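You operate a simulated robot arm through the tools that you are given. There is no shell and no other tool.

The job below is to be done with a simulated two-armed robot. You get a single attempt, and the scene is never put back.

TASK
Slide the beige strip into the gap in the weave and tap it close.
Fine: orange wedge home with the round mallet, mallet back in its corner.

The check looks at the end state, three seconds after you hand in, the way a careful person would. Anything else that was tipped, shoved, dropped, spilled or broken makes it a failure.

THE ROBOT
Two 7-joint arms with two-finger parallel grippers on one trunk that stands fixed in place. Base frame: the origin is at the foot of the trunk, x ahead of it, y to its left, z up; the work surface is at about z = 840. Readings come in mm, rad, newtons and seconds.
The left shoulder is at [70, 177, 1120], the right one opposite. With the tool pointing down near the work surface each hand reaches from about 300 to 740 mm from the base axis, measured 20 degrees to its own side. Payload 3.43 kg a hand.
Tool frame (each hand has its own): the origin (TCP) lies between the finger pads and is the grasp point; the fingertips stand 30 mm ahead of it; z points along the fingers, y is the line along which they close. The gripper opens to 94 mm. The fingers are 28 mm wide and 10 mm thick; the gripper's body (50 by 96 mm) begins 55 mm behind the TCP.
Orientation is that of the tool frame in the base frame, as a unit quaternion [x, y, z, w]. With the fingers straight down and closing along the base's y, the tool's x points along the base's -x, its y along +y and its z along -z.

THE INTERFACE
- The arms move only by the tool step_arm. It takes "left_moves", "right_moves" or both (then of equal length, played together; a hand with none holds still); each is a list of rows, each an object of numbers (a shift or turn left out is 0, a gripper value left out holds the last): "wx", "wy", "wz": the turn, a rotation vector about the tool's x, y, z in units of 4 degrees (1.0 is 4 degrees); "tx", "ty", "tz": the shift along the tool's x, y, z in units of 25 mm (1.0 is 25 mm); "gripper": the closure, from 0 (fully open) to 1 (shut). In form: [{"wx": .., "wy": .., "wz": .., "tx": .., "ty": .., "tz": .., "gripper": ..}, ...]. A call has 1 to 20 rows; each row shifts and turns the commanded pose from where the row before left it, along the tool's axes as they then stand. A call with a number of a shift or a turn outside -1 to 1 is refused whole. Rows are played at 5 a second. More than 50 mm and 0.15 rad between two rows, or a gripper value outside its range, and nothing of the call is played. Where a pose cannot be reached the arm comes as near as it can. A force on the tool above 40 N (or 10 N above the force at the start of the call, whichever is more), or a blocked arm, ends the call early, and 0.2 s more pass. Each finger travels about 153 mm/s and halts on what it meets, pressing with about 41 N; the grip force reading is that of the motor and also rises with nothing between the fingers. The clock runs only during rows and for 0.2 s after the last one: add rows that do not move to give the fingers time. The reply holds the time, the measured pose of the TCP, the force on the tool along the base axes, the opening and the grip force, in the units named above and with some noise, with the torque about the TCP (base axes, N m) and any sound that the robot's microphone picked up, and new pictures: "views" is both (left out), scene, wrist or none (wrist: the cameras of the hands that moved).
- Cameras (640 x 400 px; columns grow to the right, rows downward): "scene" is now at [150.1, -8.4, 1444.1]; the picture's right is [-0.07, -1.00, 0.00], its down [-0.50, 0.03, -0.87] and it looks along [0.86, -0.06, -0.50] (base axes); focal length 245 px, centre (320, 200). "left" rides on the left gripper at [76, -14, -102] in its tool frame; the picture's right is [0.18, 0.98, 0.00], its down [-0.75, 0.14, -0.64] and it looks along [-0.63, 0.12, 0.77] (tool axes); focal length 243 px, centre (320, 200). "right" rides on the right gripper at [76, 14, -103] in its tool frame; the picture's right is [-0.18, 0.98, 0.00], its down [-0.75, -0.14, -0.64] and it looks along [-0.63, -0.12, 0.77] (tool axes); focal length 243 px, centre (320, 200). There is no depth. A picture from a camera that has moved, and an enlarged one, comes with that camera's place and axes in the base frame and with its lens. The place of the scene camera against the robot may be out by one fixed shift of up to 12 mm in any direction.
- raise_lower(by): slides the trunk up (or, below 0, down) by that many mm; the arms and the scene camera ride with it, the base frame stays. It gives what a move gives, with no picture.
- turn_head(pan, tilt): turns the head with the scene camera to pan (to the left, within 1.501 rad either way) and tilt (down, from -0.506 to 1.204), counted from straight ahead of the robot. It gives what a move gives, and a new picture of the scene camera.
- zoom(camera, box): a new picture of the part [left, top, right, bottom] of that camera's present view, enlarged. The clock stands still meanwhile.
- job_done(): hands the job in; it is judged then, once.

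Nothing tells you positions but the pictures and the camera data. Unless the task says otherwise, let go and move clear before handing in.

The tools are called after "Request:" as name(argument=value, ...) on one line, values as JSON. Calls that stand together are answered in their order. step_arm: Moves the arms, as the interface text tells. Its arguments: {"type":"object","properties":{"left_moves":{"type":"array","items":{"type":"object","properties":{"wx":{"type":"number"},"wy":{"type":"number"},"wz":{"type":"number"},"tx":{"type":"number"},"ty":{"type":"number"},"tz":{"type":"number"},"gripper":{"type":"number"}}}},"right_moves":{"type":"array","items":{"type":"object","properties":{"wx":{"type":"number"},"wy":{"type":"number"},"wz":{"type":"number"},"tx":{"type":"number"},"ty":{"type":"number"},"tz":{"type":"number"},"gripper":{"type":"number"}}}},"views":{"type":"string","enum":["both","scene","wrist","none"]}},"required":[]} The other tools are called the same way: raise_lower (by) moves the trunk up or down; turn_head (pan, tilt) turns the head that bears the scene camera; zoom (camera, box) takes an enlarged picture of a part of a camera's view; job_done () hands the job in.

At the start:

```text
clock: 0.0
left_position: [478.1, 130.1, 1349.7]
left_tcp_rot: [0.001, 1.0, 0.0, 0.001]
left_contact_force: [0.3, 0.8, 0.4]
left_torque: [0.0, 0.01, -0.02]
left_gripper_width: 93.8
left_grip_force: 0.0
right_position: [508.2, -237.0, 1331.1]
right_tcp_rot: [-0.001, 1.0, 0.0, 0.0]
right_contact_force: [0.4, 0.4, 0.3]
right_torque: [0.0, -0.03, 0.01]
right_gripper_width: 94.1
right_grip_force: 0.1
trunk travel left (down, up): [-700.0, 140.0]
head pan, tilt (commanded): [-0.068, 0.522]
```

scene: 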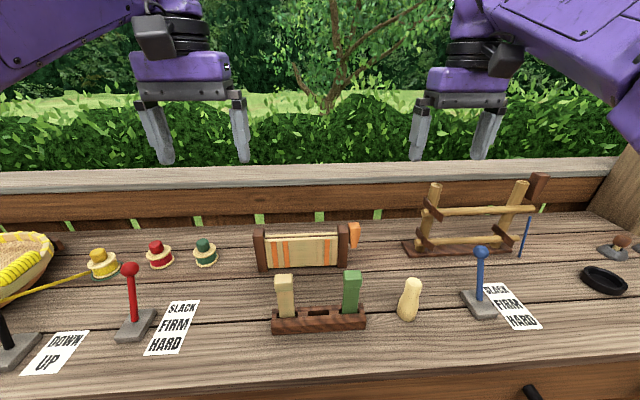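
right: 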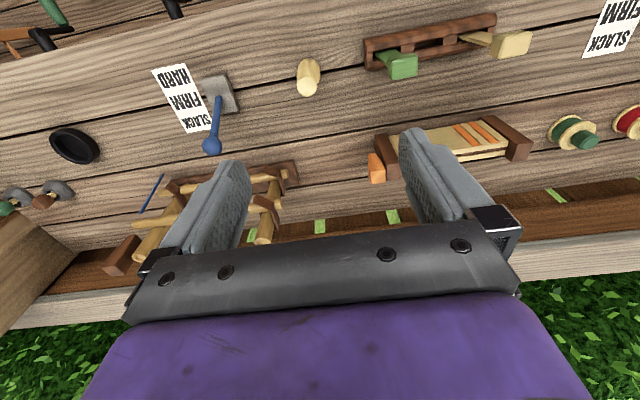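
left: 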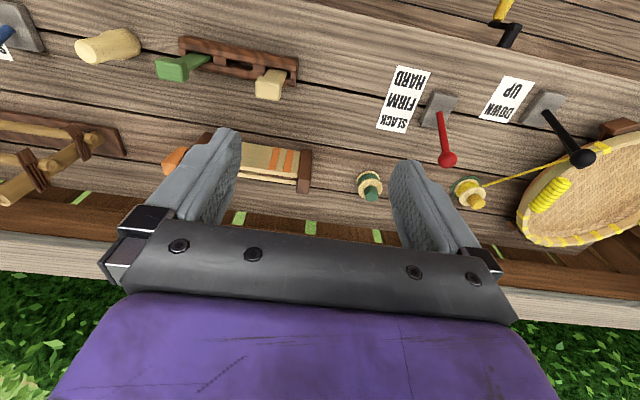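

I see a table with a small weave frame (orange wedge sticking out at its right), a rack holding a beige and a green strip, a pale pin-shaped thing, levers, spools and a black dish. I'll look closer before moving anything.

Request:
zoom(camera="scene", box=[230, 200, 390, 300])

Request:
zoom(camera="scene", box=[250, 250, 450, 350])

Request:
zoom(camera="scene", box=[400, 160, 640, 340])

Request:
zoom(camera="scene", box=[0, 200, 240, 400])

Request:
zoom(camera="left", box=[100, 100, 340, 240])

Request:
zoom(camera="right", box=[340, 0, 580, 200])

```text
4.00 times, centred on (310, 250) of scene
camera zoom: at [150.1, -8.4, 1444.1], right [-0.07, -1.0, 0.0], down [-0.5, 0.03, -0.87], along [0.86, -0.06, -0.5], focal length 981 px, centre (360, 0)
```

zoom: 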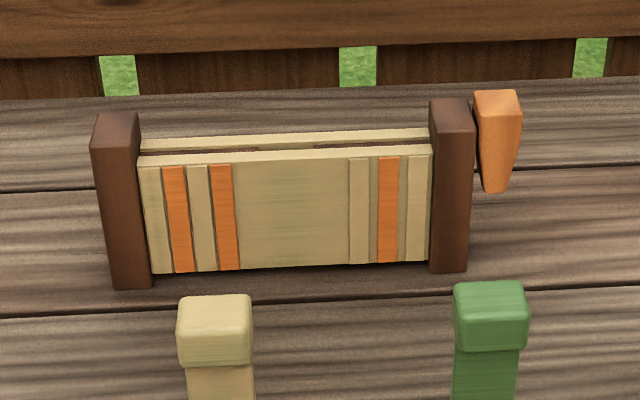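

```text
3.20 times, centred on (350, 300) of scene
camera zoom: at [150.1, -8.4, 1444.1], right [-0.07, -1.0, 0.0], down [-0.5, 0.03, -0.87], along [0.86, -0.06, -0.5], focal length 785 px, centre (224, -120)
```

zoom: 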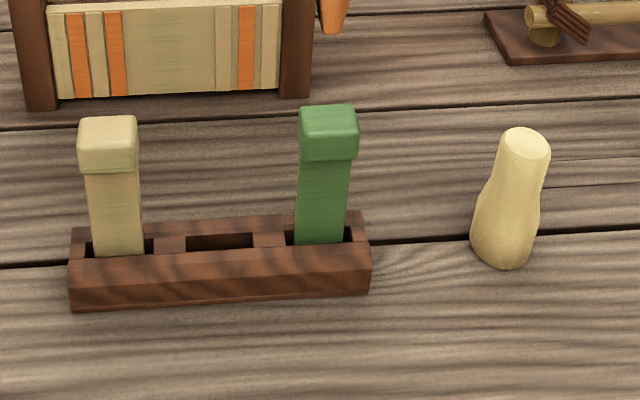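

```text
2.22 times, centred on (520, 250) of scene
camera zoom: at [150.1, -8.4, 1444.1], right [-0.07, -1.0, 0.0], down [-0.5, 0.03, -0.87], along [0.86, -0.06, -0.5], focal length 545 px, centre (-124, 89)
```

zoom: 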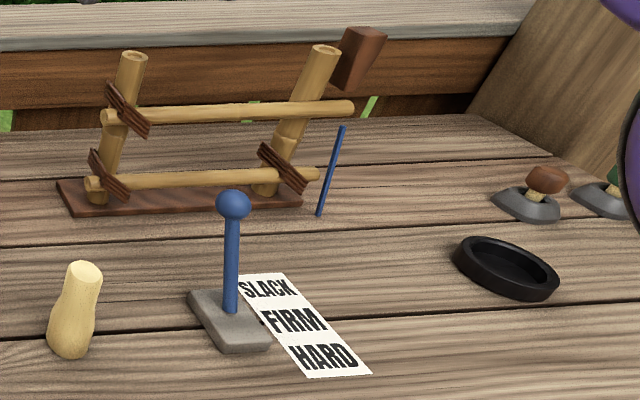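

```text
2.00 times, centred on (120, 300) of scene
camera zoom: at [150.1, -8.4, 1444.1], right [-0.07, -1.0, 0.0], down [-0.5, 0.03, -0.87], along [0.86, -0.06, -0.5], focal length 491 px, centre (720, 0)
```

zoom: 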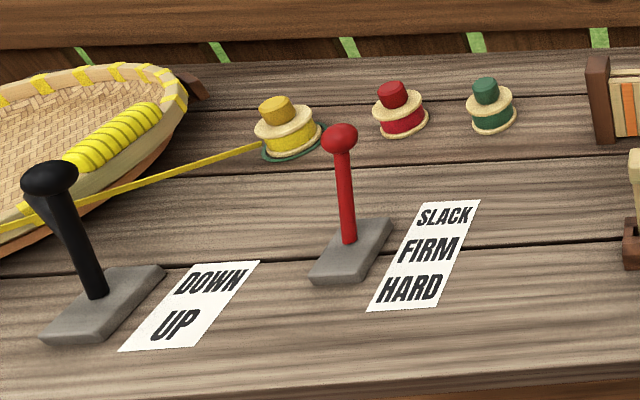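

```text
2.67 times, centred on (220, 170) of left
camera zoom: at [401.1, 115.4, 1451.5], right [-0.18, 0.98, 0.0], down [0.75, 0.14, 0.64], along [0.63, 0.12, -0.77], focal length 647 px, centre (587, 280)
```

zoom: 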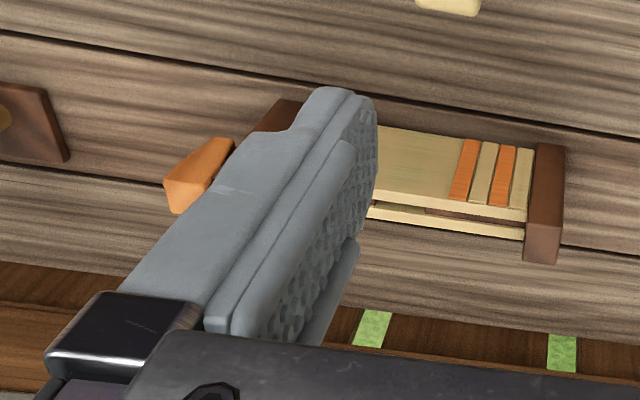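

```text
2.00 times, centred on (460, 100) of right
camera zoom: at [431.6, -223.8, 1434.4], right [0.18, 0.98, 0.0], down [0.75, -0.14, 0.64], along [0.63, -0.12, -0.77], focal length 485 px, centre (40, 400)
```

zoom: 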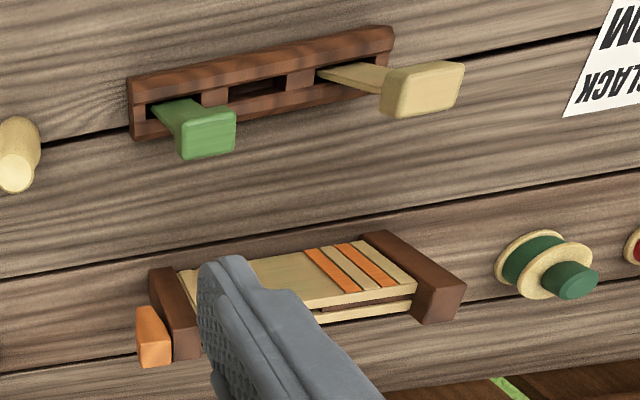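

The weave panel has a wide slot between a front and back wall, and the wedge is at its right post. I need to find the mallets, so I'll look around to the right and down.

Request:
turn_head(pan=-0.75, tilt=0.6)

Request:
turn_head(pan=0.75, tilt=0.6)

Request:
turn_head(pan=-0.2, tilt=1.0)

```text
clock: 1.1
left_position: [477.9, 130.0, 1348.5]
left_tcp_rot: [0.0, 1.0, 0.0, 0.0]
left_contact_force: [0.0, 0.3, 0.2]
left_torque: [-0.02, -0.02, 0.01]
left_gripper_width: 93.9
left_grip_force: 0.0
right_position: [507.9, -238.0, 1331.0]
right_tcp_rot: [0.001, 1.0, 0.0, 0.0]
right_contact_force: [0.2, -0.2, -0.5]
right_torque: [0.02, -0.02, 0.01]
right_gripper_width: 94.0
right_grip_force: 0.0
trunk travel left (down, up): [-700.0, 140.0]
head pan, tilt (commanded): [-0.75, 0.6]
camera scene: at [124.5, -62.4, 1437.1], right [-0.68, -0.73, 0.0], down [-0.41, 0.38, -0.83], along [0.6, -0.56, -0.56], focal length 245 px, centre (320, 200)
```

scene: 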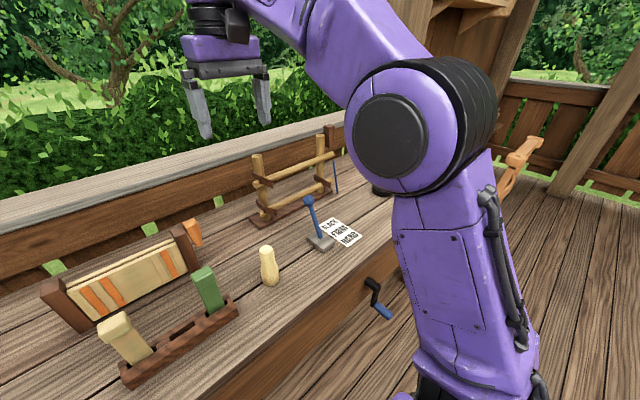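

```text
clock: 2.6
left_position: [478.0, 130.2, 1349.1]
left_tcp_rot: [0.0, 1.0, 0.0, -0.001]
left_contact_force: [0.9, 0.4, -0.5]
left_torque: [0.0, 0.0, 0.01]
left_gripper_width: 94.1
left_grip_force: 0.0
right_position: [507.6, -238.2, 1330.6]
right_tcp_rot: [0.0, 1.0, 0.0, 0.0]
right_contact_force: [0.2, 0.9, -0.9]
right_torque: [0.0, 0.01, -0.01]
right_gripper_width: 94.2
right_grip_force: 0.1
trunk travel left (down, up): [-700.0, 140.0]
head pan, tilt (commanded): [0.75, 0.6]
camera scene: at [124.5, 58.0, 1437.1], right [0.68, -0.73, 0.0], down [-0.41, -0.39, -0.83], along [0.6, 0.56, -0.56], focal length 245 px, centre (320, 200)
```

scene: 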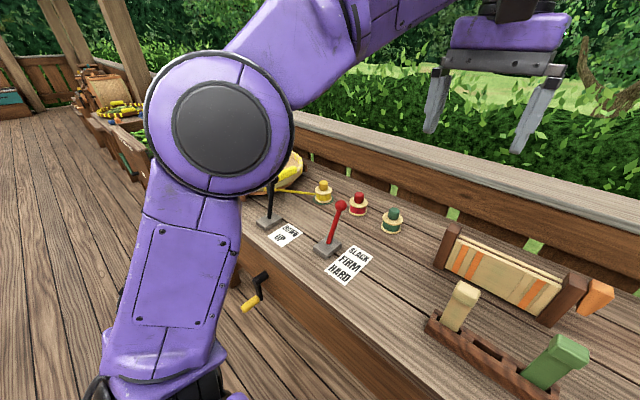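

```text
clock: 3.9
left_position: [478.3, 130.9, 1349.5]
left_tcp_rot: [0.001, 1.0, 0.0, -0.001]
left_contact_force: [-0.1, -0.2, -0.5]
left_torque: [0.0, 0.0, -0.01]
left_gripper_width: 93.9
left_grip_force: 0.0
right_position: [509.3, -238.5, 1331.9]
right_tcp_rot: [0.0, 1.0, 0.0, 0.001]
right_contact_force: [-0.9, 0.5, -0.2]
right_torque: [-0.03, 0.03, 0.01]
right_gripper_width: 94.2
right_grip_force: 0.0
trunk travel left (down, up): [-700.0, 140.0]
head pan, tilt (commanded): [-0.201, 1.0]
camera scene: at [128.1, -16.1, 1405.1], right [-0.2, -0.98, 0.0], down [-0.82, 0.17, -0.54], along [0.53, -0.11, -0.84], focal length 245 px, centre (320, 200)
```

scene: 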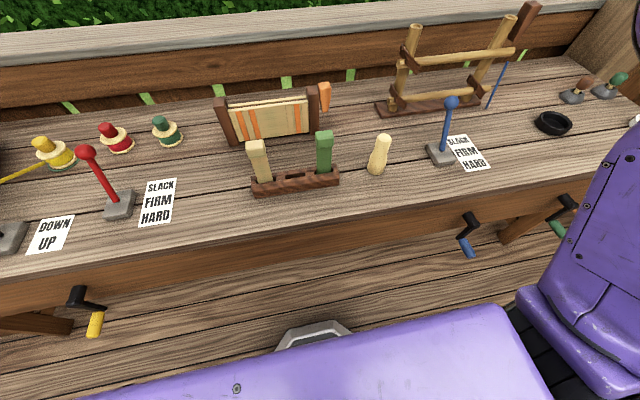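

The pale pin-like thing may be the round mallet, but I should check every candidate. I'll zoom on it, the dark dish and the things at the far right.

Request:
zoom(camera="scene", box=[340, 110, 440, 190])

Request:
zoom(camera="scene", box=[480, 50, 640, 150])

Request:
zoom(camera="scene", box=[200, 70, 360, 200])

Request:
zoom(camera="right", box=[0, 0, 320, 200])

Request:
zoom(camera="scene", box=[370, 0, 540, 130])

```text
5.00 times, centred on (390, 150) of scene
camera zoom: at [128.1, -16.1, 1405.1], right [-0.2, -0.98, 0.0], down [-0.82, 0.17, -0.54], along [0.53, -0.11, -0.84], focal length 1226 px, centre (-30, 450)
```

zoom: 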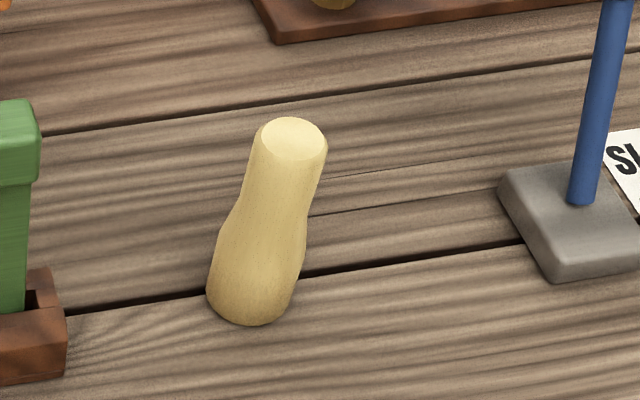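

```text
4.00 times, centred on (560, 100) of scene
camera zoom: at [128.1, -16.1, 1405.1], right [-0.2, -0.98, 0.0], down [-0.82, 0.17, -0.54], along [0.53, -0.11, -0.84], focal length 981 px, centre (-640, 600)
```

zoom: 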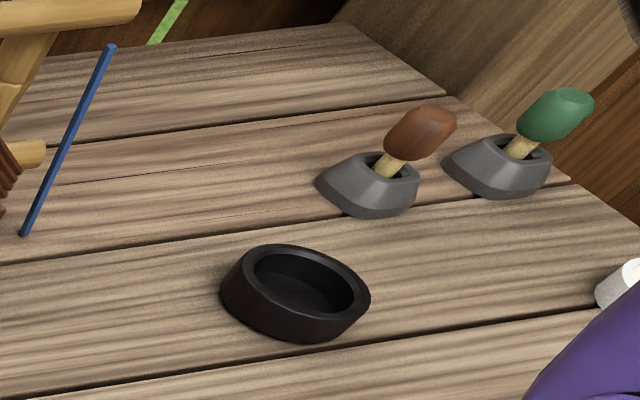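

```text
3.08 times, centred on (280, 135) of scene
camera zoom: at [128.1, -16.1, 1405.1], right [-0.2, -0.98, 0.0], down [-0.82, 0.17, -0.54], along [0.53, -0.11, -0.84], focal length 755 px, centre (443, 400)
```

zoom: 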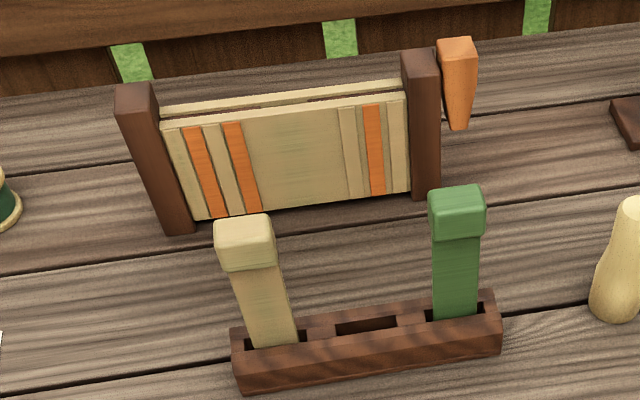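

```text
2.00 times, centred on (160, 100) of right
camera zoom: at [431.6, -223.9, 1434.4], right [0.18, 0.98, 0.0], down [0.75, -0.14, 0.64], along [0.63, -0.12, -0.77], focal length 485 px, centre (640, 400)
```

zoom: 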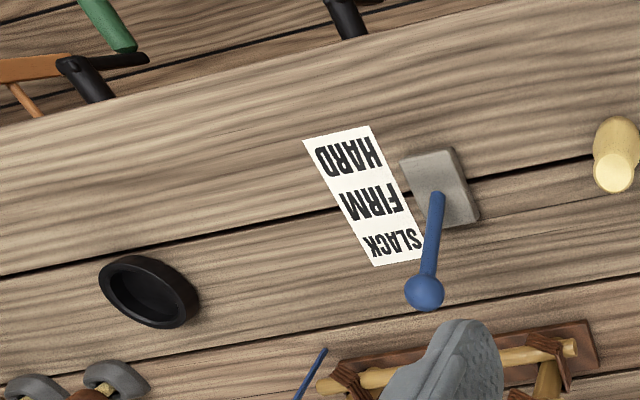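

```text
3.08 times, centred on (455, 65) of scene
camera zoom: at [128.1, -16.1, 1405.1], right [-0.2, -0.98, 0.0], down [-0.82, 0.17, -0.54], along [0.53, -0.11, -0.84], focal length 755 px, centre (-95, 615)
```

zoom: 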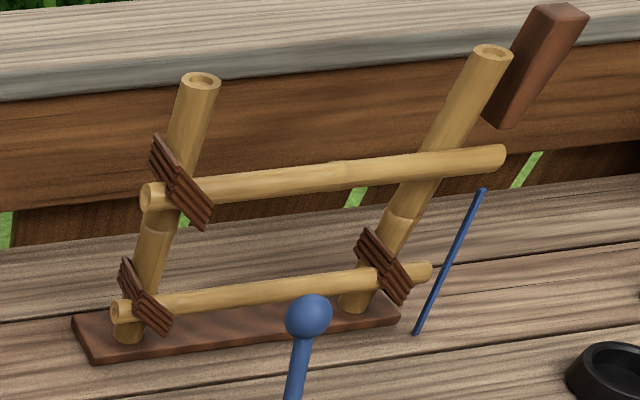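

The only tool within reach is the pale pin (about x 545, y -268, 130 mm tall): that's the round mallet, standing on its head with the handle up. I'll bring the right hand nearer at a safe height to view the weave frame and wedge with its wrist camera.

Request:
step_arm(right_moves=[{"tx": -0.4, "ty": 0.35, "tz": 0.9}, {"tx": -0.4, "ty": 0.35, "tz": 0.9}, {"tx": -0.4, "ty": 0.35, "tz": 0.9}, {"tx": -0.4, "ty": 0.35, "tz": 0.9}, {"tx": -0.4, "ty": 0.35, "tz": 0.9}, {"tx": -0.4, "ty": 0.35, "tz": 0.9}, {"tx": -0.4, "ty": 0.35, "tz": 0.9}, {"tx": -0.4, "ty": 0.35, "tz": 0.9}], views="both")

```text
clock: 5.7
left_position: [478.6, 129.6, 1349.3]
left_tcp_rot: [0.0, 1.0, 0.0, 0.0]
left_contact_force: [1.0, -1.0, 0.5]
left_torque: [0.0, 0.02, 0.01]
left_gripper_width: 94.2
left_grip_force: 0.0
right_position: [589.8, -166.2, 1150.5]
right_tcp_rot: [0.0, 1.0, 0.0, 0.0]
right_contact_force: [0.0, 0.7, -0.7]
right_torque: [0.01, 0.01, 0.01]
right_gripper_width: 94.0
right_grip_force: 0.0
trunk travel left (down, up): [-700.0, 140.0]
head pan, tilt (commanded): [-0.201, 1.0]
camera scene: at [129.2, -16.0, 1405.0], right [-0.2, -0.98, 0.0], down [-0.83, 0.17, -0.54], along [0.53, -0.11, -0.84], focal length 245 px, centre (320, 200)
camera right: at [513.0, -152.9, 1254.2], right [0.18, 0.98, 0.0], down [0.75, -0.14, 0.64], along [0.63, -0.12, -0.77], focal length 243 px, centre (320, 200)
```

scene: 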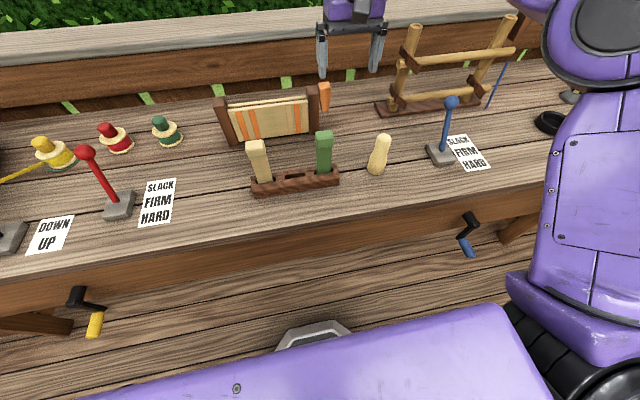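
right: 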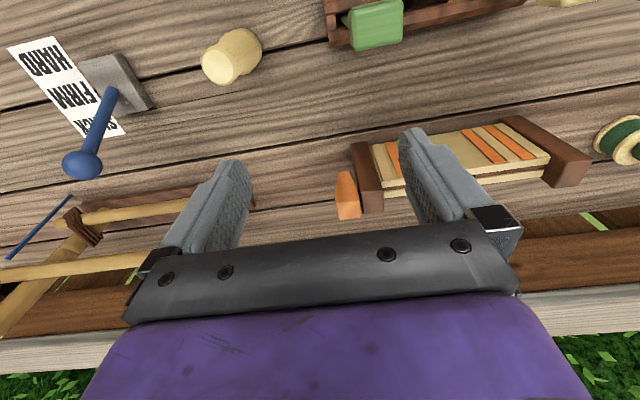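

The wedge and frame are now between the fingers in the right view. I'll enlarge them.

Request:
zoom(camera="right", box=[310, 100, 470, 240])

Request:
zoom(camera="right", box=[180, 0, 420, 110])

Request:
zoom(camera="scene", box=[200, 70, 340, 160])

```text
2.86 times, centred on (390, 170) of right
camera zoom: at [513.0, -152.9, 1254.2], right [0.18, 0.98, 0.0], down [0.75, -0.14, 0.64], along [0.63, -0.12, -0.77], focal length 693 px, centre (120, 286)
```

zoom: 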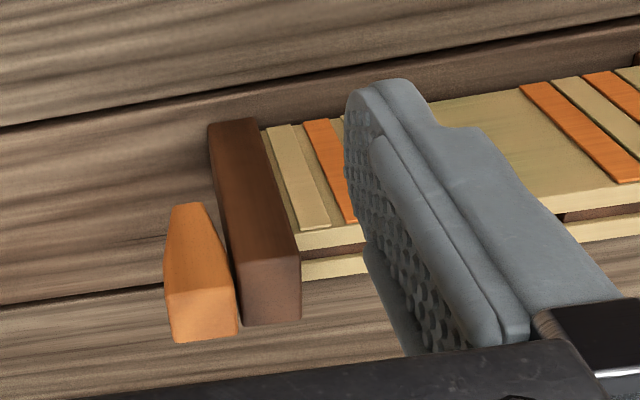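

```text
2.67 times, centred on (300, 55) of right
camera zoom: at [513.0, -152.9, 1254.2], right [0.18, 0.98, 0.0], down [0.75, -0.14, 0.64], along [0.63, -0.12, -0.77], focal length 647 px, centre (373, 587)
```

zoom: 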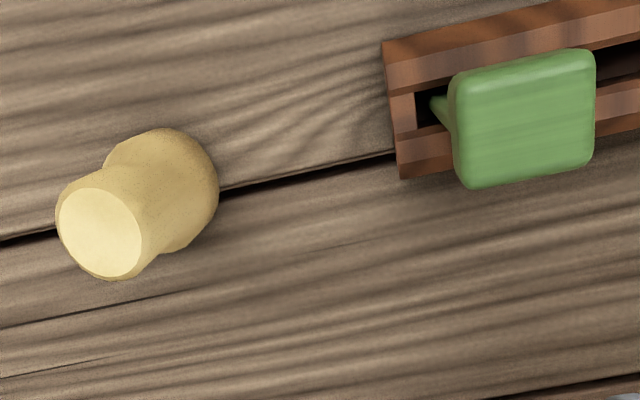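

```text
4.44 times, centred on (270, 115) of scene
camera zoom: at [129.2, -16.0, 1405.0], right [-0.2, -0.98, 0.0], down [-0.83, 0.17, -0.54], along [0.53, -0.11, -0.84], focal length 1090 px, centre (542, 578)
```

zoom: 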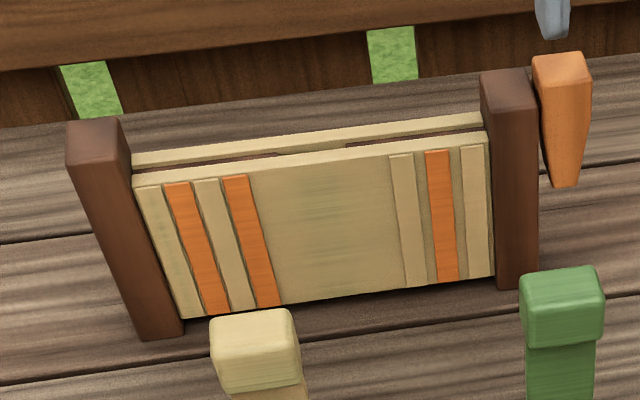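

The wedge hangs beside the right post, narrow end down. I want a side view of how it is seated before planning the taps, so I'll turn the right hand to look from the right.

Request:
step_arm(right_moves=[{"tx": -1, "ty": -0.8, "tz": 0.4}, {"tx": -1, "ty": -0.8, "tz": 0.4}, {"wz": -1}, {"wz": -1}, {"wz": -1}, {"wz": -1}, {"wz": -1}, {"wz": -1}, {"wz": -1}, {"wz": -1}, {"wz": -1}, {"wz": -1}, {"wz": -1}, {"wz": -1}, {"wz": -1}, {"wz": -1}, {"wz": -1}, {"wz": -1}, {"wz": -1}, {"wz": -1}], views="wrist")

```text
clock: 9.9
left_position: [477.6, 130.2, 1348.6]
left_tcp_rot: [-0.001, 1.0, -0.001, 0.001]
left_contact_force: [-0.1, -0.3, -1.1]
left_torque: [-0.02, 0.01, 0.02]
left_gripper_width: 94.1
left_grip_force: 0.0
right_position: [639.2, -206.5, 1130.8]
right_tcp_rot: [-0.589, 0.808, 0.0, 0.0]
right_contact_force: [-0.1, 0.1, -0.5]
right_torque: [0.01, -0.01, -0.01]
right_gripper_width: 94.1
right_grip_force: 0.0
trunk travel left (down, up): [-700.0, 140.0]
head pan, tilt (commanded): [-0.201, 1.0]
camera right: at [600.6, -276.0, 1234.6], right [-0.88, 0.48, 0.0], down [0.37, 0.67, 0.64], along [0.31, 0.56, -0.77], focal length 243 px, centre (320, 200)
```

right: 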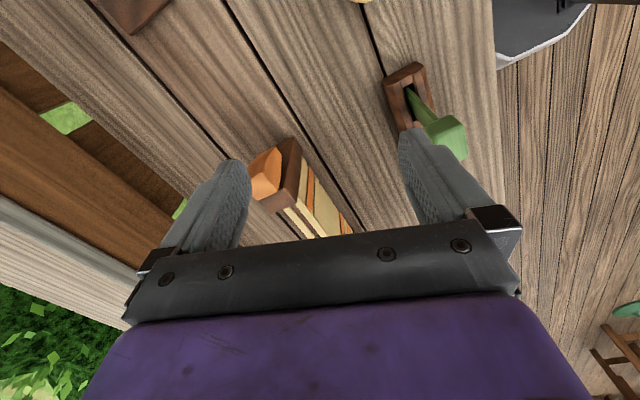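

Now I see the wedge from above and the right; enlarging.

Request:
zoom(camera="right", box=[230, 130, 370, 240])

Request:
zoom(camera="right", box=[370, 50, 490, 170])

```text
3.64 times, centred on (300, 185) of right
camera zoom: at [600.6, -276.0, 1234.6], right [-0.88, 0.48, 0.0], down [0.37, 0.67, 0.64], along [0.31, 0.56, -0.77], focal length 882 px, centre (393, 254)
```

zoom: 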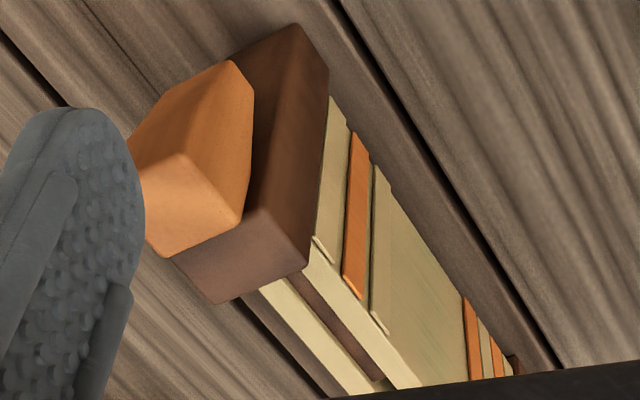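

```text
3.33 times, centred on (430, 110) of right
camera zoom: at [600.6, -276.0, 1234.6], right [-0.88, 0.48, 0.0], down [0.37, 0.67, 0.64], along [0.31, 0.56, -0.77], focal length 809 px, centre (-47, 500)
```

zoom: 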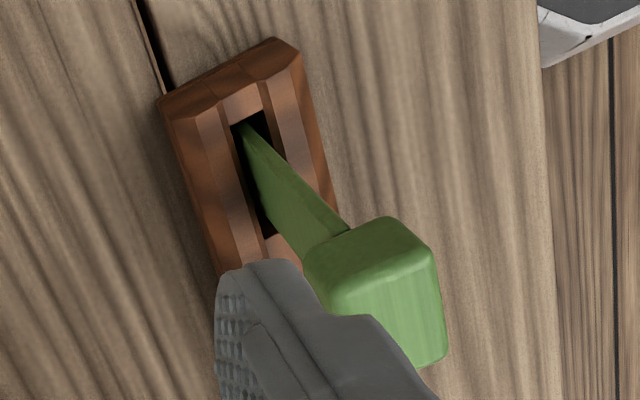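

The strip is thin front-to-back and has a thick head; the wedge is held against the outer side of the right post with its top a little above the post. I'll yaw the right hand back and bring the left hand over the frame to look down into the gap.

Request:
step_arm(right_moves=[{"wz": 1}, {"wz": 1}, {"wz": 1}, {"wz": 1}, {"wz": 1}, {"wz": 1}, {"wz": 1}, {"wz": 1}, {"wz": 1}, {"wz": 1}, {"wz": 1}, {"wz": 1}, {"wz": 1}, {"wz": 1}, {"wz": 1}, {"wz": 1}, {"wz": 1}, {"wz": 1}, {"tx": 1, "ty": -1}, {"tx": 1, "ty": -1}], left_moves=[{"tx": -0.3, "ty": -0.2, "tz": 0.35}, {"tx": -0.3, "ty": -0.2, "tz": 0.35}, {"tx": -0.3, "ty": -0.2, "tz": 0.35}, {"tx": -0.3, "ty": -0.2, "tz": 0.35}, {"tx": -0.3, "ty": -0.2, "tz": 0.35}, {"tx": -0.3, "ty": -0.2, "tz": 0.35}, {"tx": -0.3, "ty": -0.2, "tz": 0.35}, {"tx": -0.3, "ty": -0.2, "tz": 0.35}, {"tx": -0.3, "ty": -0.2, "tz": 0.35}, {"tx": -0.3, "ty": -0.2, "tz": 0.35}, {"tx": -0.3, "ty": -0.2, "tz": 0.35}, {"tx": -0.3, "ty": -0.2, "tz": 0.35}, {"tx": -0.3, "ty": -0.2, "tz": 0.35}, {"tx": -0.3, "ty": -0.2, "tz": 0.35}, {"tx": -0.3, "ty": -0.2, "tz": 0.35}, {"tx": -0.3, "ty": -0.2, "tz": 0.35}, {"tx": -0.3, "ty": -0.2, "tz": 0.35}, {"tx": -0.3, "ty": -0.2, "tz": 0.35}, {"tx": -0.3, "ty": -0.2, "tz": 0.35}, {"tx": -0.3, "ty": -0.2, "tz": 0.35}], views="both")

```text
clock: 14.1
left_position: [606.1, 54.6, 1189.9]
left_tcp_rot: [-0.001, 1.0, -0.001, 0.003]
left_contact_force: [0.0, -0.1, -0.2]
left_torque: [-0.04, -0.02, 0.04]
left_gripper_width: 94.0
left_grip_force: 0.0
left hand out of reach, approached as far as the arm can: row 17, 18, 19, 20
right_position: [585.7, -259.0, 1131.4]
right_tcp_rot: [0.0, 1.0, 0.001, 0.001]
right_contact_force: [-0.1, -0.3, 0.1]
right_torque: [-0.03, -0.03, 0.01]
right_gripper_width: 93.7
right_grip_force: 0.2
trunk travel left (down, up): [-700.0, 140.0]
head pan, tilt (commanded): [-0.201, 1.0]
camera scene: at [126.5, -18.1, 1405.2], right [-0.2, -0.98, 0.0], down [-0.82, 0.17, -0.54], along [0.53, -0.11, -0.84], focal length 245 px, centre (320, 200)
camera right: at [510.2, -244.7, 1234.0], right [0.18, 0.98, 0.0], down [0.75, -0.14, 0.64], along [0.63, -0.12, -0.77], focal length 243 px, centre (320, 200)
camera left: at [530.1, 38.7, 1292.4], right [-0.19, 0.98, 0.0], down [0.75, 0.14, 0.65], along [0.63, 0.12, -0.76], focal length 243 px, centre (320, 200)
```

scene: 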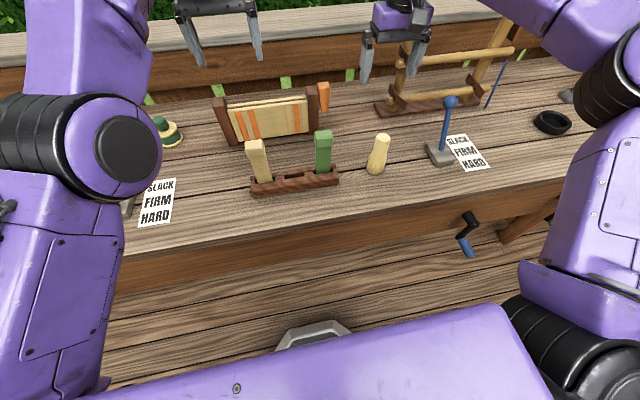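
right: 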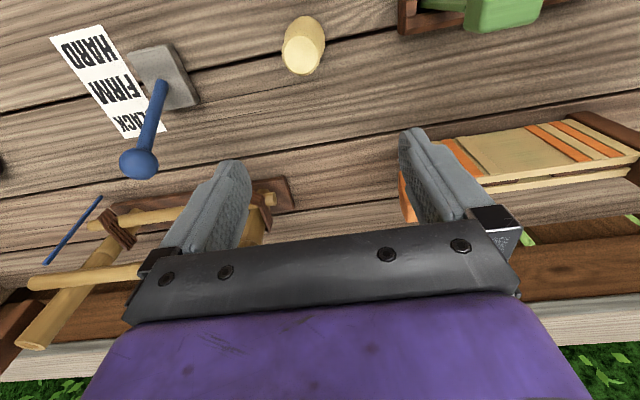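
left: 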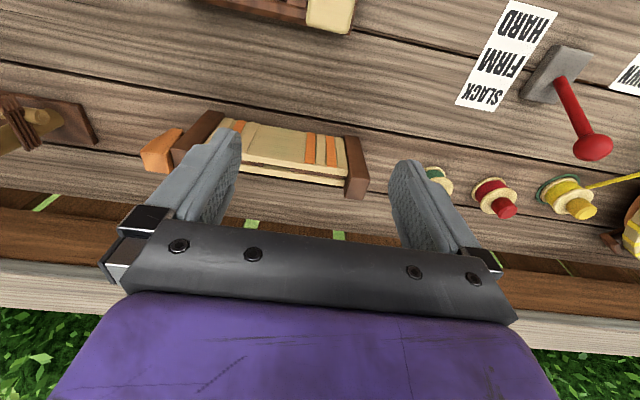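

Straight down the left hand runs out of reach near x 606, so the frame (x about 735–765) needs the trunk raised and the tools tilted forward. I'll raise the trunk fully, which also gives the scene camera a better view down into the slot.

Request:
raise_lower(by=140)

Request:
turn_head(pan=-0.1, tilt=0.8)

```text
clock: 15.8
left_position: [608.8, 54.8, 1328.9]
left_tcp_rot: [-0.001, 1.0, 0.0, 0.001]
left_contact_force: [0.5, -0.7, 1.1]
left_torque: [0.01, 0.01, -0.02]
left_gripper_width: 94.1
left_grip_force: 0.1
right_position: [588.5, -257.8, 1270.6]
right_tcp_rot: [0.0, 1.0, 0.0, 0.0]
right_contact_force: [-0.8, 0.1, -0.3]
right_torque: [0.0, -0.02, -0.01]
right_gripper_width: 94.2
right_grip_force: 0.1
trunk travel left (down, up): [-840.0, 0.0]
head pan, tilt (commanded): [-0.201, 1.0]
```

```text
clock: 16.5
left_position: [608.4, 54.3, 1327.9]
left_tcp_rot: [-0.001, 1.0, -0.001, 0.002]
left_contact_force: [0.1, 0.0, 0.3]
left_torque: [-0.04, 0.01, -0.01]
left_gripper_width: 93.8
left_grip_force: 0.0
right_position: [588.5, -257.0, 1269.9]
right_tcp_rot: [0.0, 1.0, 0.001, 0.0]
right_contact_force: [0.7, -0.1, -0.1]
right_torque: [-0.02, 0.01, -0.01]
right_gripper_width: 93.7
right_grip_force: 0.1
trunk travel left (down, up): [-840.0, 0.0]
head pan, tilt (commanded): [-0.099, 0.799]
camera scene: at [140.3, -10.5, 1560.1], right [-0.1, -0.99, 0.0], down [-0.71, 0.07, -0.7], along [0.69, -0.07, -0.72], focal length 245 px, centre (320, 200)
```

scene: 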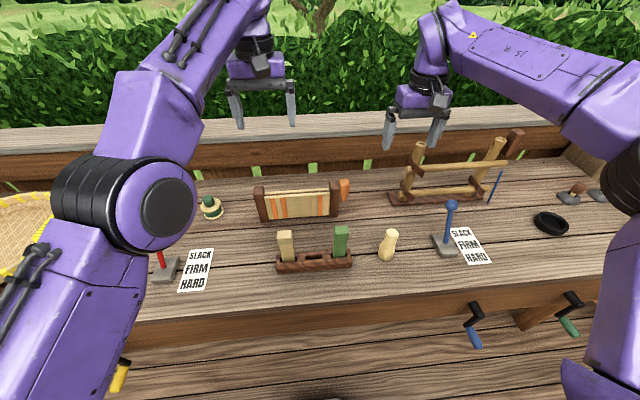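

The trunk is up. Next, the left hand goes over the frame for a straight look into the slot, and the right hand goes behind the mallet for a look at it.

Request:
step_arm(left_moves=[{"ty": -0.17, "tz": 0.89}, {"ty": -0.17, "tz": 0.89}, {"ty": -0.17, "tz": 0.89}, {"ty": -0.17, "tz": 0.89}, {"ty": -0.17, "tz": 0.89}, {"ty": -0.17, "tz": 0.89}, {"ty": -0.17, "tz": 0.89}, {"ty": -0.17, "tz": 0.89}, {}], right_moves=[{"tx": 0.94, "ty": -0.05, "tz": 0.6}, {"tx": 0.94, "ty": -0.05, "tz": 0.6}, {"tx": 0.94, "ty": -0.05, "tz": 0.6}, {"tx": 0.94, "ty": -0.05, "tz": 0.6}, {"tx": 0.94, "ty": -0.05, "tz": 0.6}, {"tx": 0.94, "ty": -0.05, "tz": 0.6}, {"tx": 0.94, "ty": -0.05, "tz": 0.6}, {"tx": 0.94, "ty": -0.05, "tz": 0.6}, {}], views="both")

```text
clock: 18.5
left_position: [609.8, 21.4, 1150.4]
left_tcp_rot: [0.0, 1.0, 0.0, 0.001]
left_contact_force: [0.4, 0.2, 0.5]
left_torque: [-0.01, 0.0, 0.01]
left_gripper_width: 94.2
left_grip_force: 0.1
right_position: [401.5, -265.9, 1151.3]
right_tcp_rot: [0.0, 1.0, -0.001, 0.0]
right_contact_force: [-0.9, -0.1, -0.1]
right_torque: [0.0, -0.01, 0.01]
right_gripper_width: 93.8
right_grip_force: 0.0
trunk travel left (down, up): [-840.0, 0.0]
head pan, tilt (commanded): [-0.099, 0.799]
camera scene: at [140.3, -10.1, 1560.2], right [-0.1, -1.0, 0.0], down [-0.71, 0.07, -0.7], along [0.69, -0.07, -0.72], focal length 245 px, centre (320, 200)
camera right: at [324.5, -252.3, 1254.7], right [0.18, 0.98, 0.0], down [0.75, -0.14, 0.64], along [0.63, -0.12, -0.77], focal length 243 px, centre (320, 200)
camera left: at [533.0, 6.8, 1253.7], right [-0.19, 0.98, 0.0], down [0.75, 0.14, 0.64], along [0.63, 0.12, -0.77], focal length 243 px, centre (320, 200)
```

scene: 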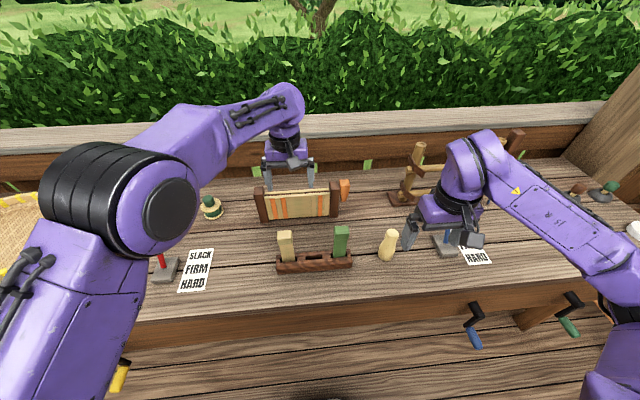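
right: 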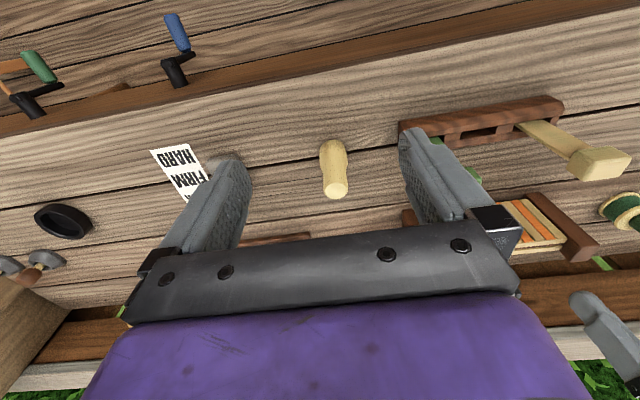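
left: 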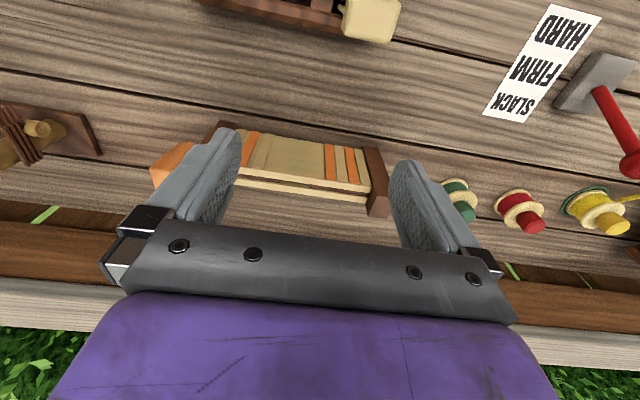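

Request:
zoom(camera="left", box=[230, 120, 400, 220])

Request:
zoom(camera="right", box=[290, 120, 390, 210])

Request:
zoom(camera="scene", box=[240, 170, 360, 230])

Request:
zoom(camera="scene", box=[260, 215, 410, 285])

Request:
zoom(camera="right", box=[480, 80, 640, 200])

```text
3.76 times, centred on (315, 170) of left
camera zoom: at [533.0, 6.8, 1253.7], right [-0.19, 0.98, 0.0], down [0.75, 0.14, 0.64], along [0.63, 0.12, -0.77], focal length 913 px, centre (339, 313)
```

zoom: 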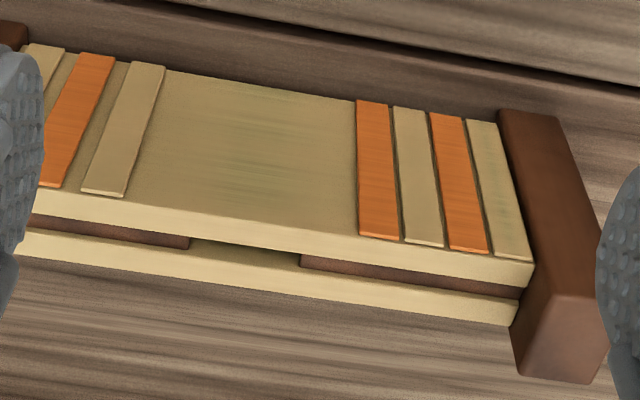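

```text
4.44 times, centred on (340, 165) of right
camera zoom: at [324.5, -252.3, 1254.7], right [0.18, 0.98, 0.0], down [0.75, -0.14, 0.64], along [0.63, -0.12, -0.77], focal length 1078 px, centre (231, 356)
```

zoom: 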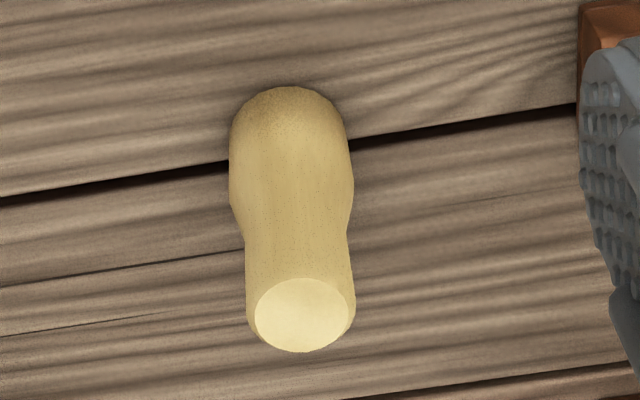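

```text
5.33 times, centred on (300, 200) of scene
camera zoom: at [140.3, -10.1, 1560.2], right [-0.1, -1.0, 0.0], down [-0.71, 0.07, -0.7], along [0.69, -0.07, -0.72], focal length 1308 px, centre (427, 200)
```

zoom: 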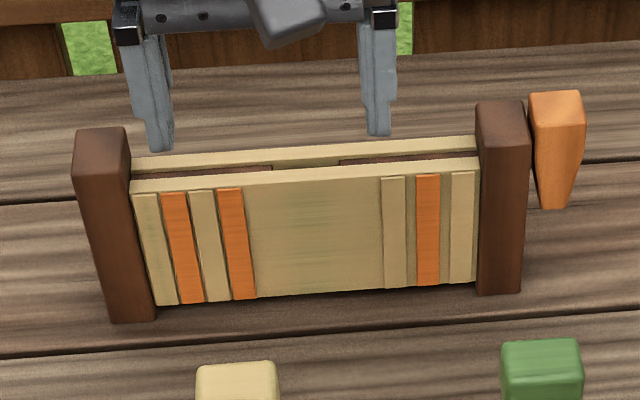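

```text
4.27 times, centred on (335, 250) of scene
camera zoom: at [140.3, -10.1, 1560.2], right [-0.1, -1.0, 0.0], down [-0.71, 0.07, -0.7], along [0.69, -0.07, -0.72], focal length 1046 px, centre (256, -13)
```

zoom: 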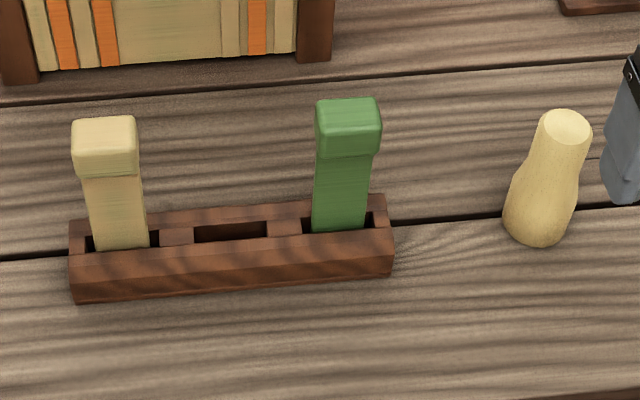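

```text
3.33 times, centred on (560, 140) of right
camera zoom: at [324.5, -252.3, 1254.7], right [0.18, 0.98, 0.0], down [0.75, -0.14, 0.64], along [0.63, -0.12, -0.77], focal length 809 px, centre (-480, 400)
```

zoom: 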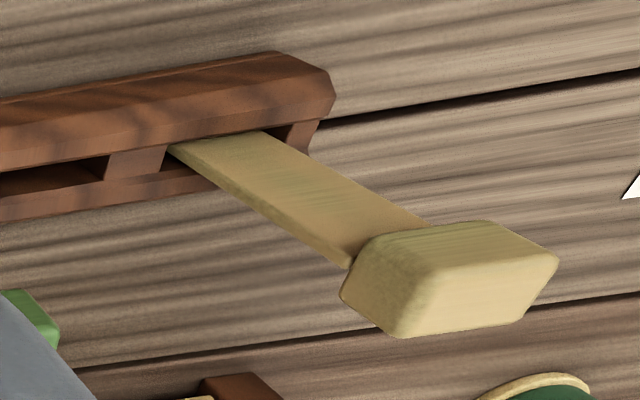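

Measurements: slot at x ≈ 744–749 between the walls, gap between the brown fillers y ≈ -13 to 31 (centre about 9), wall top near z 966. I'll test the reach with the left tool tilted forward about 32°, staying well above the frame.

Request:
step_arm(left_moves=[{"wy": -1}, {"wy": -1}, {"wy": -1}, {"wy": -1}, {"wy": -1}, {"wy": -1}, {"wy": -1}, {"wy": -1}, {"tx": -0.79, "tz": 0.495}, {"tx": -0.79, "tz": 0.495}, {"tx": -0.79, "tz": 0.495}, {"tx": -0.79, "tz": 0.495}, {"tx": -0.79, "tz": 0.495}, {"tx": -0.79, "tz": 0.495}, {}], views="both")

```text
clock: 20.0
left_position: [599.1, 43.8, 1080.2]
left_tcp_rot: [-0.034, 0.988, -0.02, 0.151]
left_contact_force: [-0.2, 0.5, -0.4]
left_torque: [-0.02, 0.01, 0.02]
left_gripper_width: 94.2
left_grip_force: 0.2
right_position: [400.0, -266.3, 1151.3]
right_tcp_rot: [0.0, 1.0, 0.0, 0.0]
right_contact_force: [-0.6, 0.8, -0.1]
right_torque: [-0.02, 0.0, -0.05]
right_gripper_width: 94.2
right_grip_force: 0.0
trunk travel left (down, up): [-840.0, 0.0]
head pan, tilt (commanded): [-0.099, 0.799]
stopped in row 7 (left hand): the arm was blocked; the commanded pose is now the measured one
camera scene: at [140.1, -10.4, 1560.2], right [-0.1, -1.0, 0.0], down [-0.71, 0.07, -0.7], along [0.69, -0.07, -0.72], focal length 245 px, centre (320, 200)
camera left: at [496.4, 26.3, 1157.2], right [-0.24, 0.97, -0.1], down [0.52, 0.21, 0.83], along [0.82, 0.14, -0.55], focal length 243 px, centre (320, 200)
```

scene: 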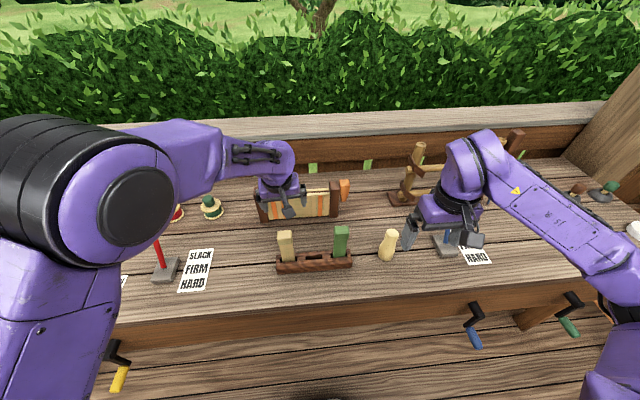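
left: 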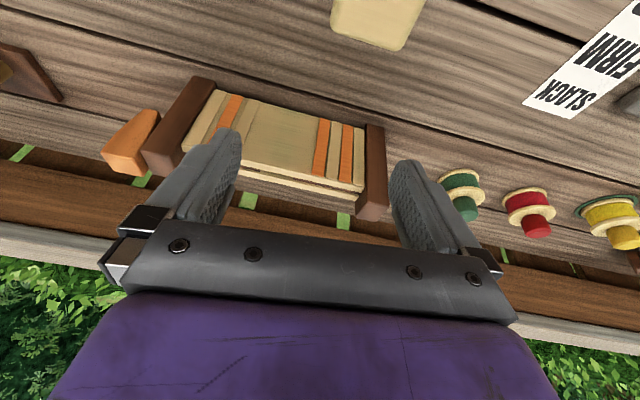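

The left arm got "blocked" partway through tilting (likely an elbow reconfiguration), dropping to about (599, 44, 1080) but touching nothing. I'll lift it, correct the small twist, and continue tilting in short calls.

Request:
step_arm(left_moves=[{"tz": -0.8}, {"tz": -0.8, "wx": -0.21, "wz": 0.52}, {"tz": -0.8, "wx": -0.21, "wz": 0.52}, {"tz": -0.8}, {}], views="scene")

```text
clock: 21.2
left_position: [573.6, 41.3, 1157.8]
left_tcp_rot: [0.005, 0.989, 0.003, 0.151]
left_contact_force: [-0.4, 0.3, 0.4]
left_torque: [0.02, -0.02, 0.0]
left_gripper_width: 93.8
left_grip_force: 0.0
right_position: [400.4, -266.4, 1151.9]
right_tcp_rot: [-0.001, 1.0, 0.0, 0.0]
right_contact_force: [1.4, -0.4, 0.7]
right_torque: [0.02, 0.0, 0.03]
right_gripper_width: 94.1
right_grip_force: 0.0
trunk travel left (down, up): [-840.0, 0.0]
head pan, tilt (commanded): [-0.099, 0.799]
camera scene: at [140.4, -10.5, 1560.2], right [-0.1, -0.99, 0.0], down [-0.71, 0.07, -0.7], along [0.69, -0.07, -0.72], focal length 245 px, centre (320, 200)
```

scene: 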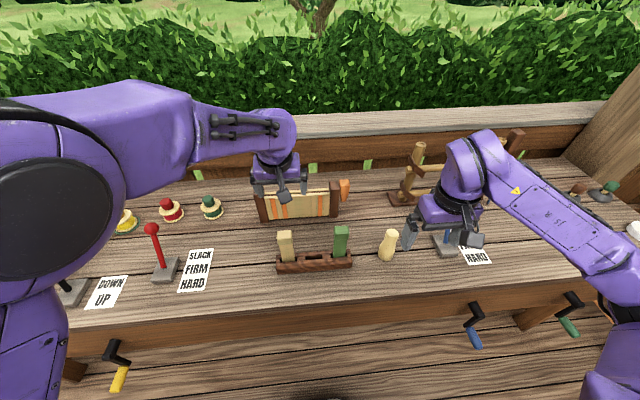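

Orientation is now a clean 17° forward tilt. I'll continue tilting in small steps up here.

Request:
step_arm(left_moves=[{"wy": -0.7}, {"wy": -0.7}, {"wy": -0.7}, {}], views="none")

Request:
step_arm(left_moves=[{"wy": -0.6}, {"wy": -0.6}, {"wy": -0.6}, {}], views="scene")

```text
clock: 22.2
left_position: [577.3, 48.2, 1162.5]
left_tcp_rot: [-0.006, 0.975, -0.007, 0.224]
left_contact_force: [-0.2, 0.0, -0.3]
left_torque: [0.02, -0.01, 0.01]
left_gripper_width: 94.0
left_grip_force: 0.0
right_position: [400.1, -266.0, 1151.6]
right_tcp_rot: [-0.001, 1.0, -0.001, 0.0]
right_contact_force: [-0.4, 0.5, -0.9]
right_torque: [-0.01, 0.0, 0.01]
right_gripper_width: 94.3
right_grip_force: 0.0
trunk travel left (down, up): [-840.0, 0.0]
head pan, tilt (commanded): [-0.099, 0.799]
```

```text
clock: 23.2
left_position: [580.0, 51.4, 1168.1]
left_tcp_rot: [-0.017, 0.958, -0.019, 0.284]
left_contact_force: [0.2, -0.3, -0.6]
left_torque: [-0.01, 0.02, 0.0]
left_gripper_width: 93.9
left_grip_force: 0.0
right_position: [400.2, -265.7, 1151.1]
right_tcp_rot: [0.0, 1.0, 0.0, 0.0]
right_contact_force: [-1.1, -0.2, 0.0]
right_torque: [0.01, 0.03, -0.01]
right_gripper_width: 94.2
right_grip_force: 0.0
trunk travel left (down, up): [-840.0, 0.0]
head pan, tilt (commanded): [-0.099, 0.799]
camera scene: at [140.2, -10.4, 1560.2], right [-0.1, -1.0, 0.0], down [-0.71, 0.07, -0.7], along [0.69, -0.07, -0.72], focal length 245 px, centre (320, 200)
```

scene: 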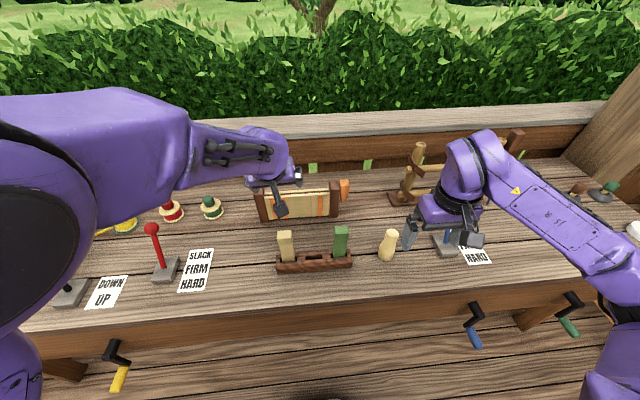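

The tilt is now about 33°, though the hand is drifting slightly from the command. I'll let it settle and read again.

Request:
step_arm(left_moves=[{}, {}, {}, {}, {}], views="none")

```text
clock: 24.4
left_position: [577.9, 47.4, 1168.7]
left_tcp_rot: [-0.014, 0.958, -0.021, 0.285]
left_contact_force: [0.0, -0.3, -0.7]
left_torque: [-0.01, -0.04, 0.02]
left_gripper_width: 93.8
left_grip_force: 0.1
right_position: [401.0, -267.6, 1151.0]
right_tcp_rot: [0.0, 1.0, 0.0, 0.0]
right_contact_force: [-0.5, -0.1, 0.3]
right_torque: [-0.01, -0.01, -0.04]
right_gripper_width: 94.0
right_grip_force: 0.1
trunk travel left (down, up): [-840.0, 0.0]
head pan, tilt (commanded): [-0.099, 0.799]
```

Small offset persists at this bent posture. I'll see how it behaves further forward, towards the frame, staying high.

Request:
step_arm(left_moves=[{"tx": -0.671, "tz": 0.436}, {"tx": -0.671, "tz": 0.436}, {"tx": -0.671, "tz": 0.436}, {"tx": -0.671, "tz": 0.436}, {"tx": -0.671, "tz": 0.436}, {"tx": -0.671, "tz": 0.436}, {}], views="both")

```text
clock: 26.0
left_position: [697.2, 49.4, 1159.5]
left_tcp_rot: [-0.005, 0.959, -0.002, 0.283]
left_contact_force: [0.2, -0.7, -1.2]
left_torque: [-0.01, 0.0, -0.02]
left_gripper_width: 94.0
left_grip_force: 0.0
right_position: [400.6, -266.2, 1151.7]
right_tcp_rot: [0.0, 1.0, -0.001, 0.0]
right_contact_force: [-0.3, -0.7, 0.3]
right_torque: [0.03, 0.03, 0.07]
right_gripper_width: 94.2
right_grip_force: 0.0
trunk travel left (down, up): [-840.0, 0.0]
head pan, tilt (commanded): [-0.099, 0.799]
camera scene: at [139.6, -10.2, 1560.3], right [-0.1, -0.99, 0.0], down [-0.71, 0.07, -0.7], along [0.69, -0.07, -0.72], focal length 245 px, centre (320, 200)
camera left: at [577.4, 33.0, 1204.0], right [-0.16, 0.98, -0.11], down [0.28, 0.15, 0.95], along [0.95, 0.12, -0.3], focal length 243 px, centre (320, 200)
```

scene: 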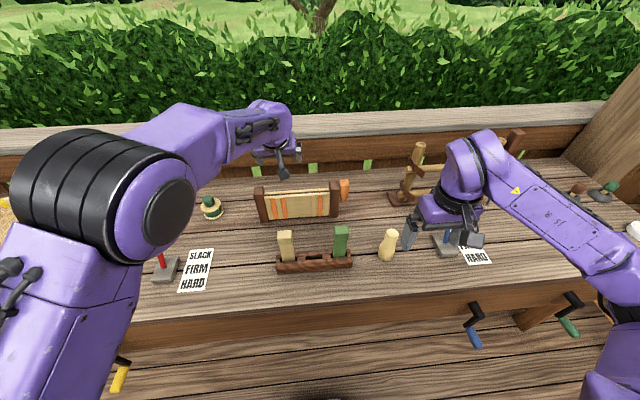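
left: 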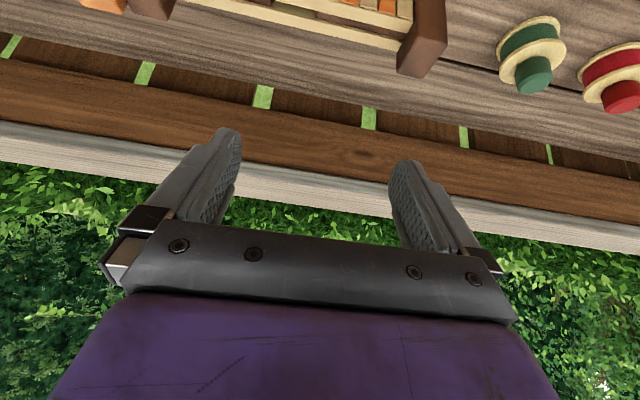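

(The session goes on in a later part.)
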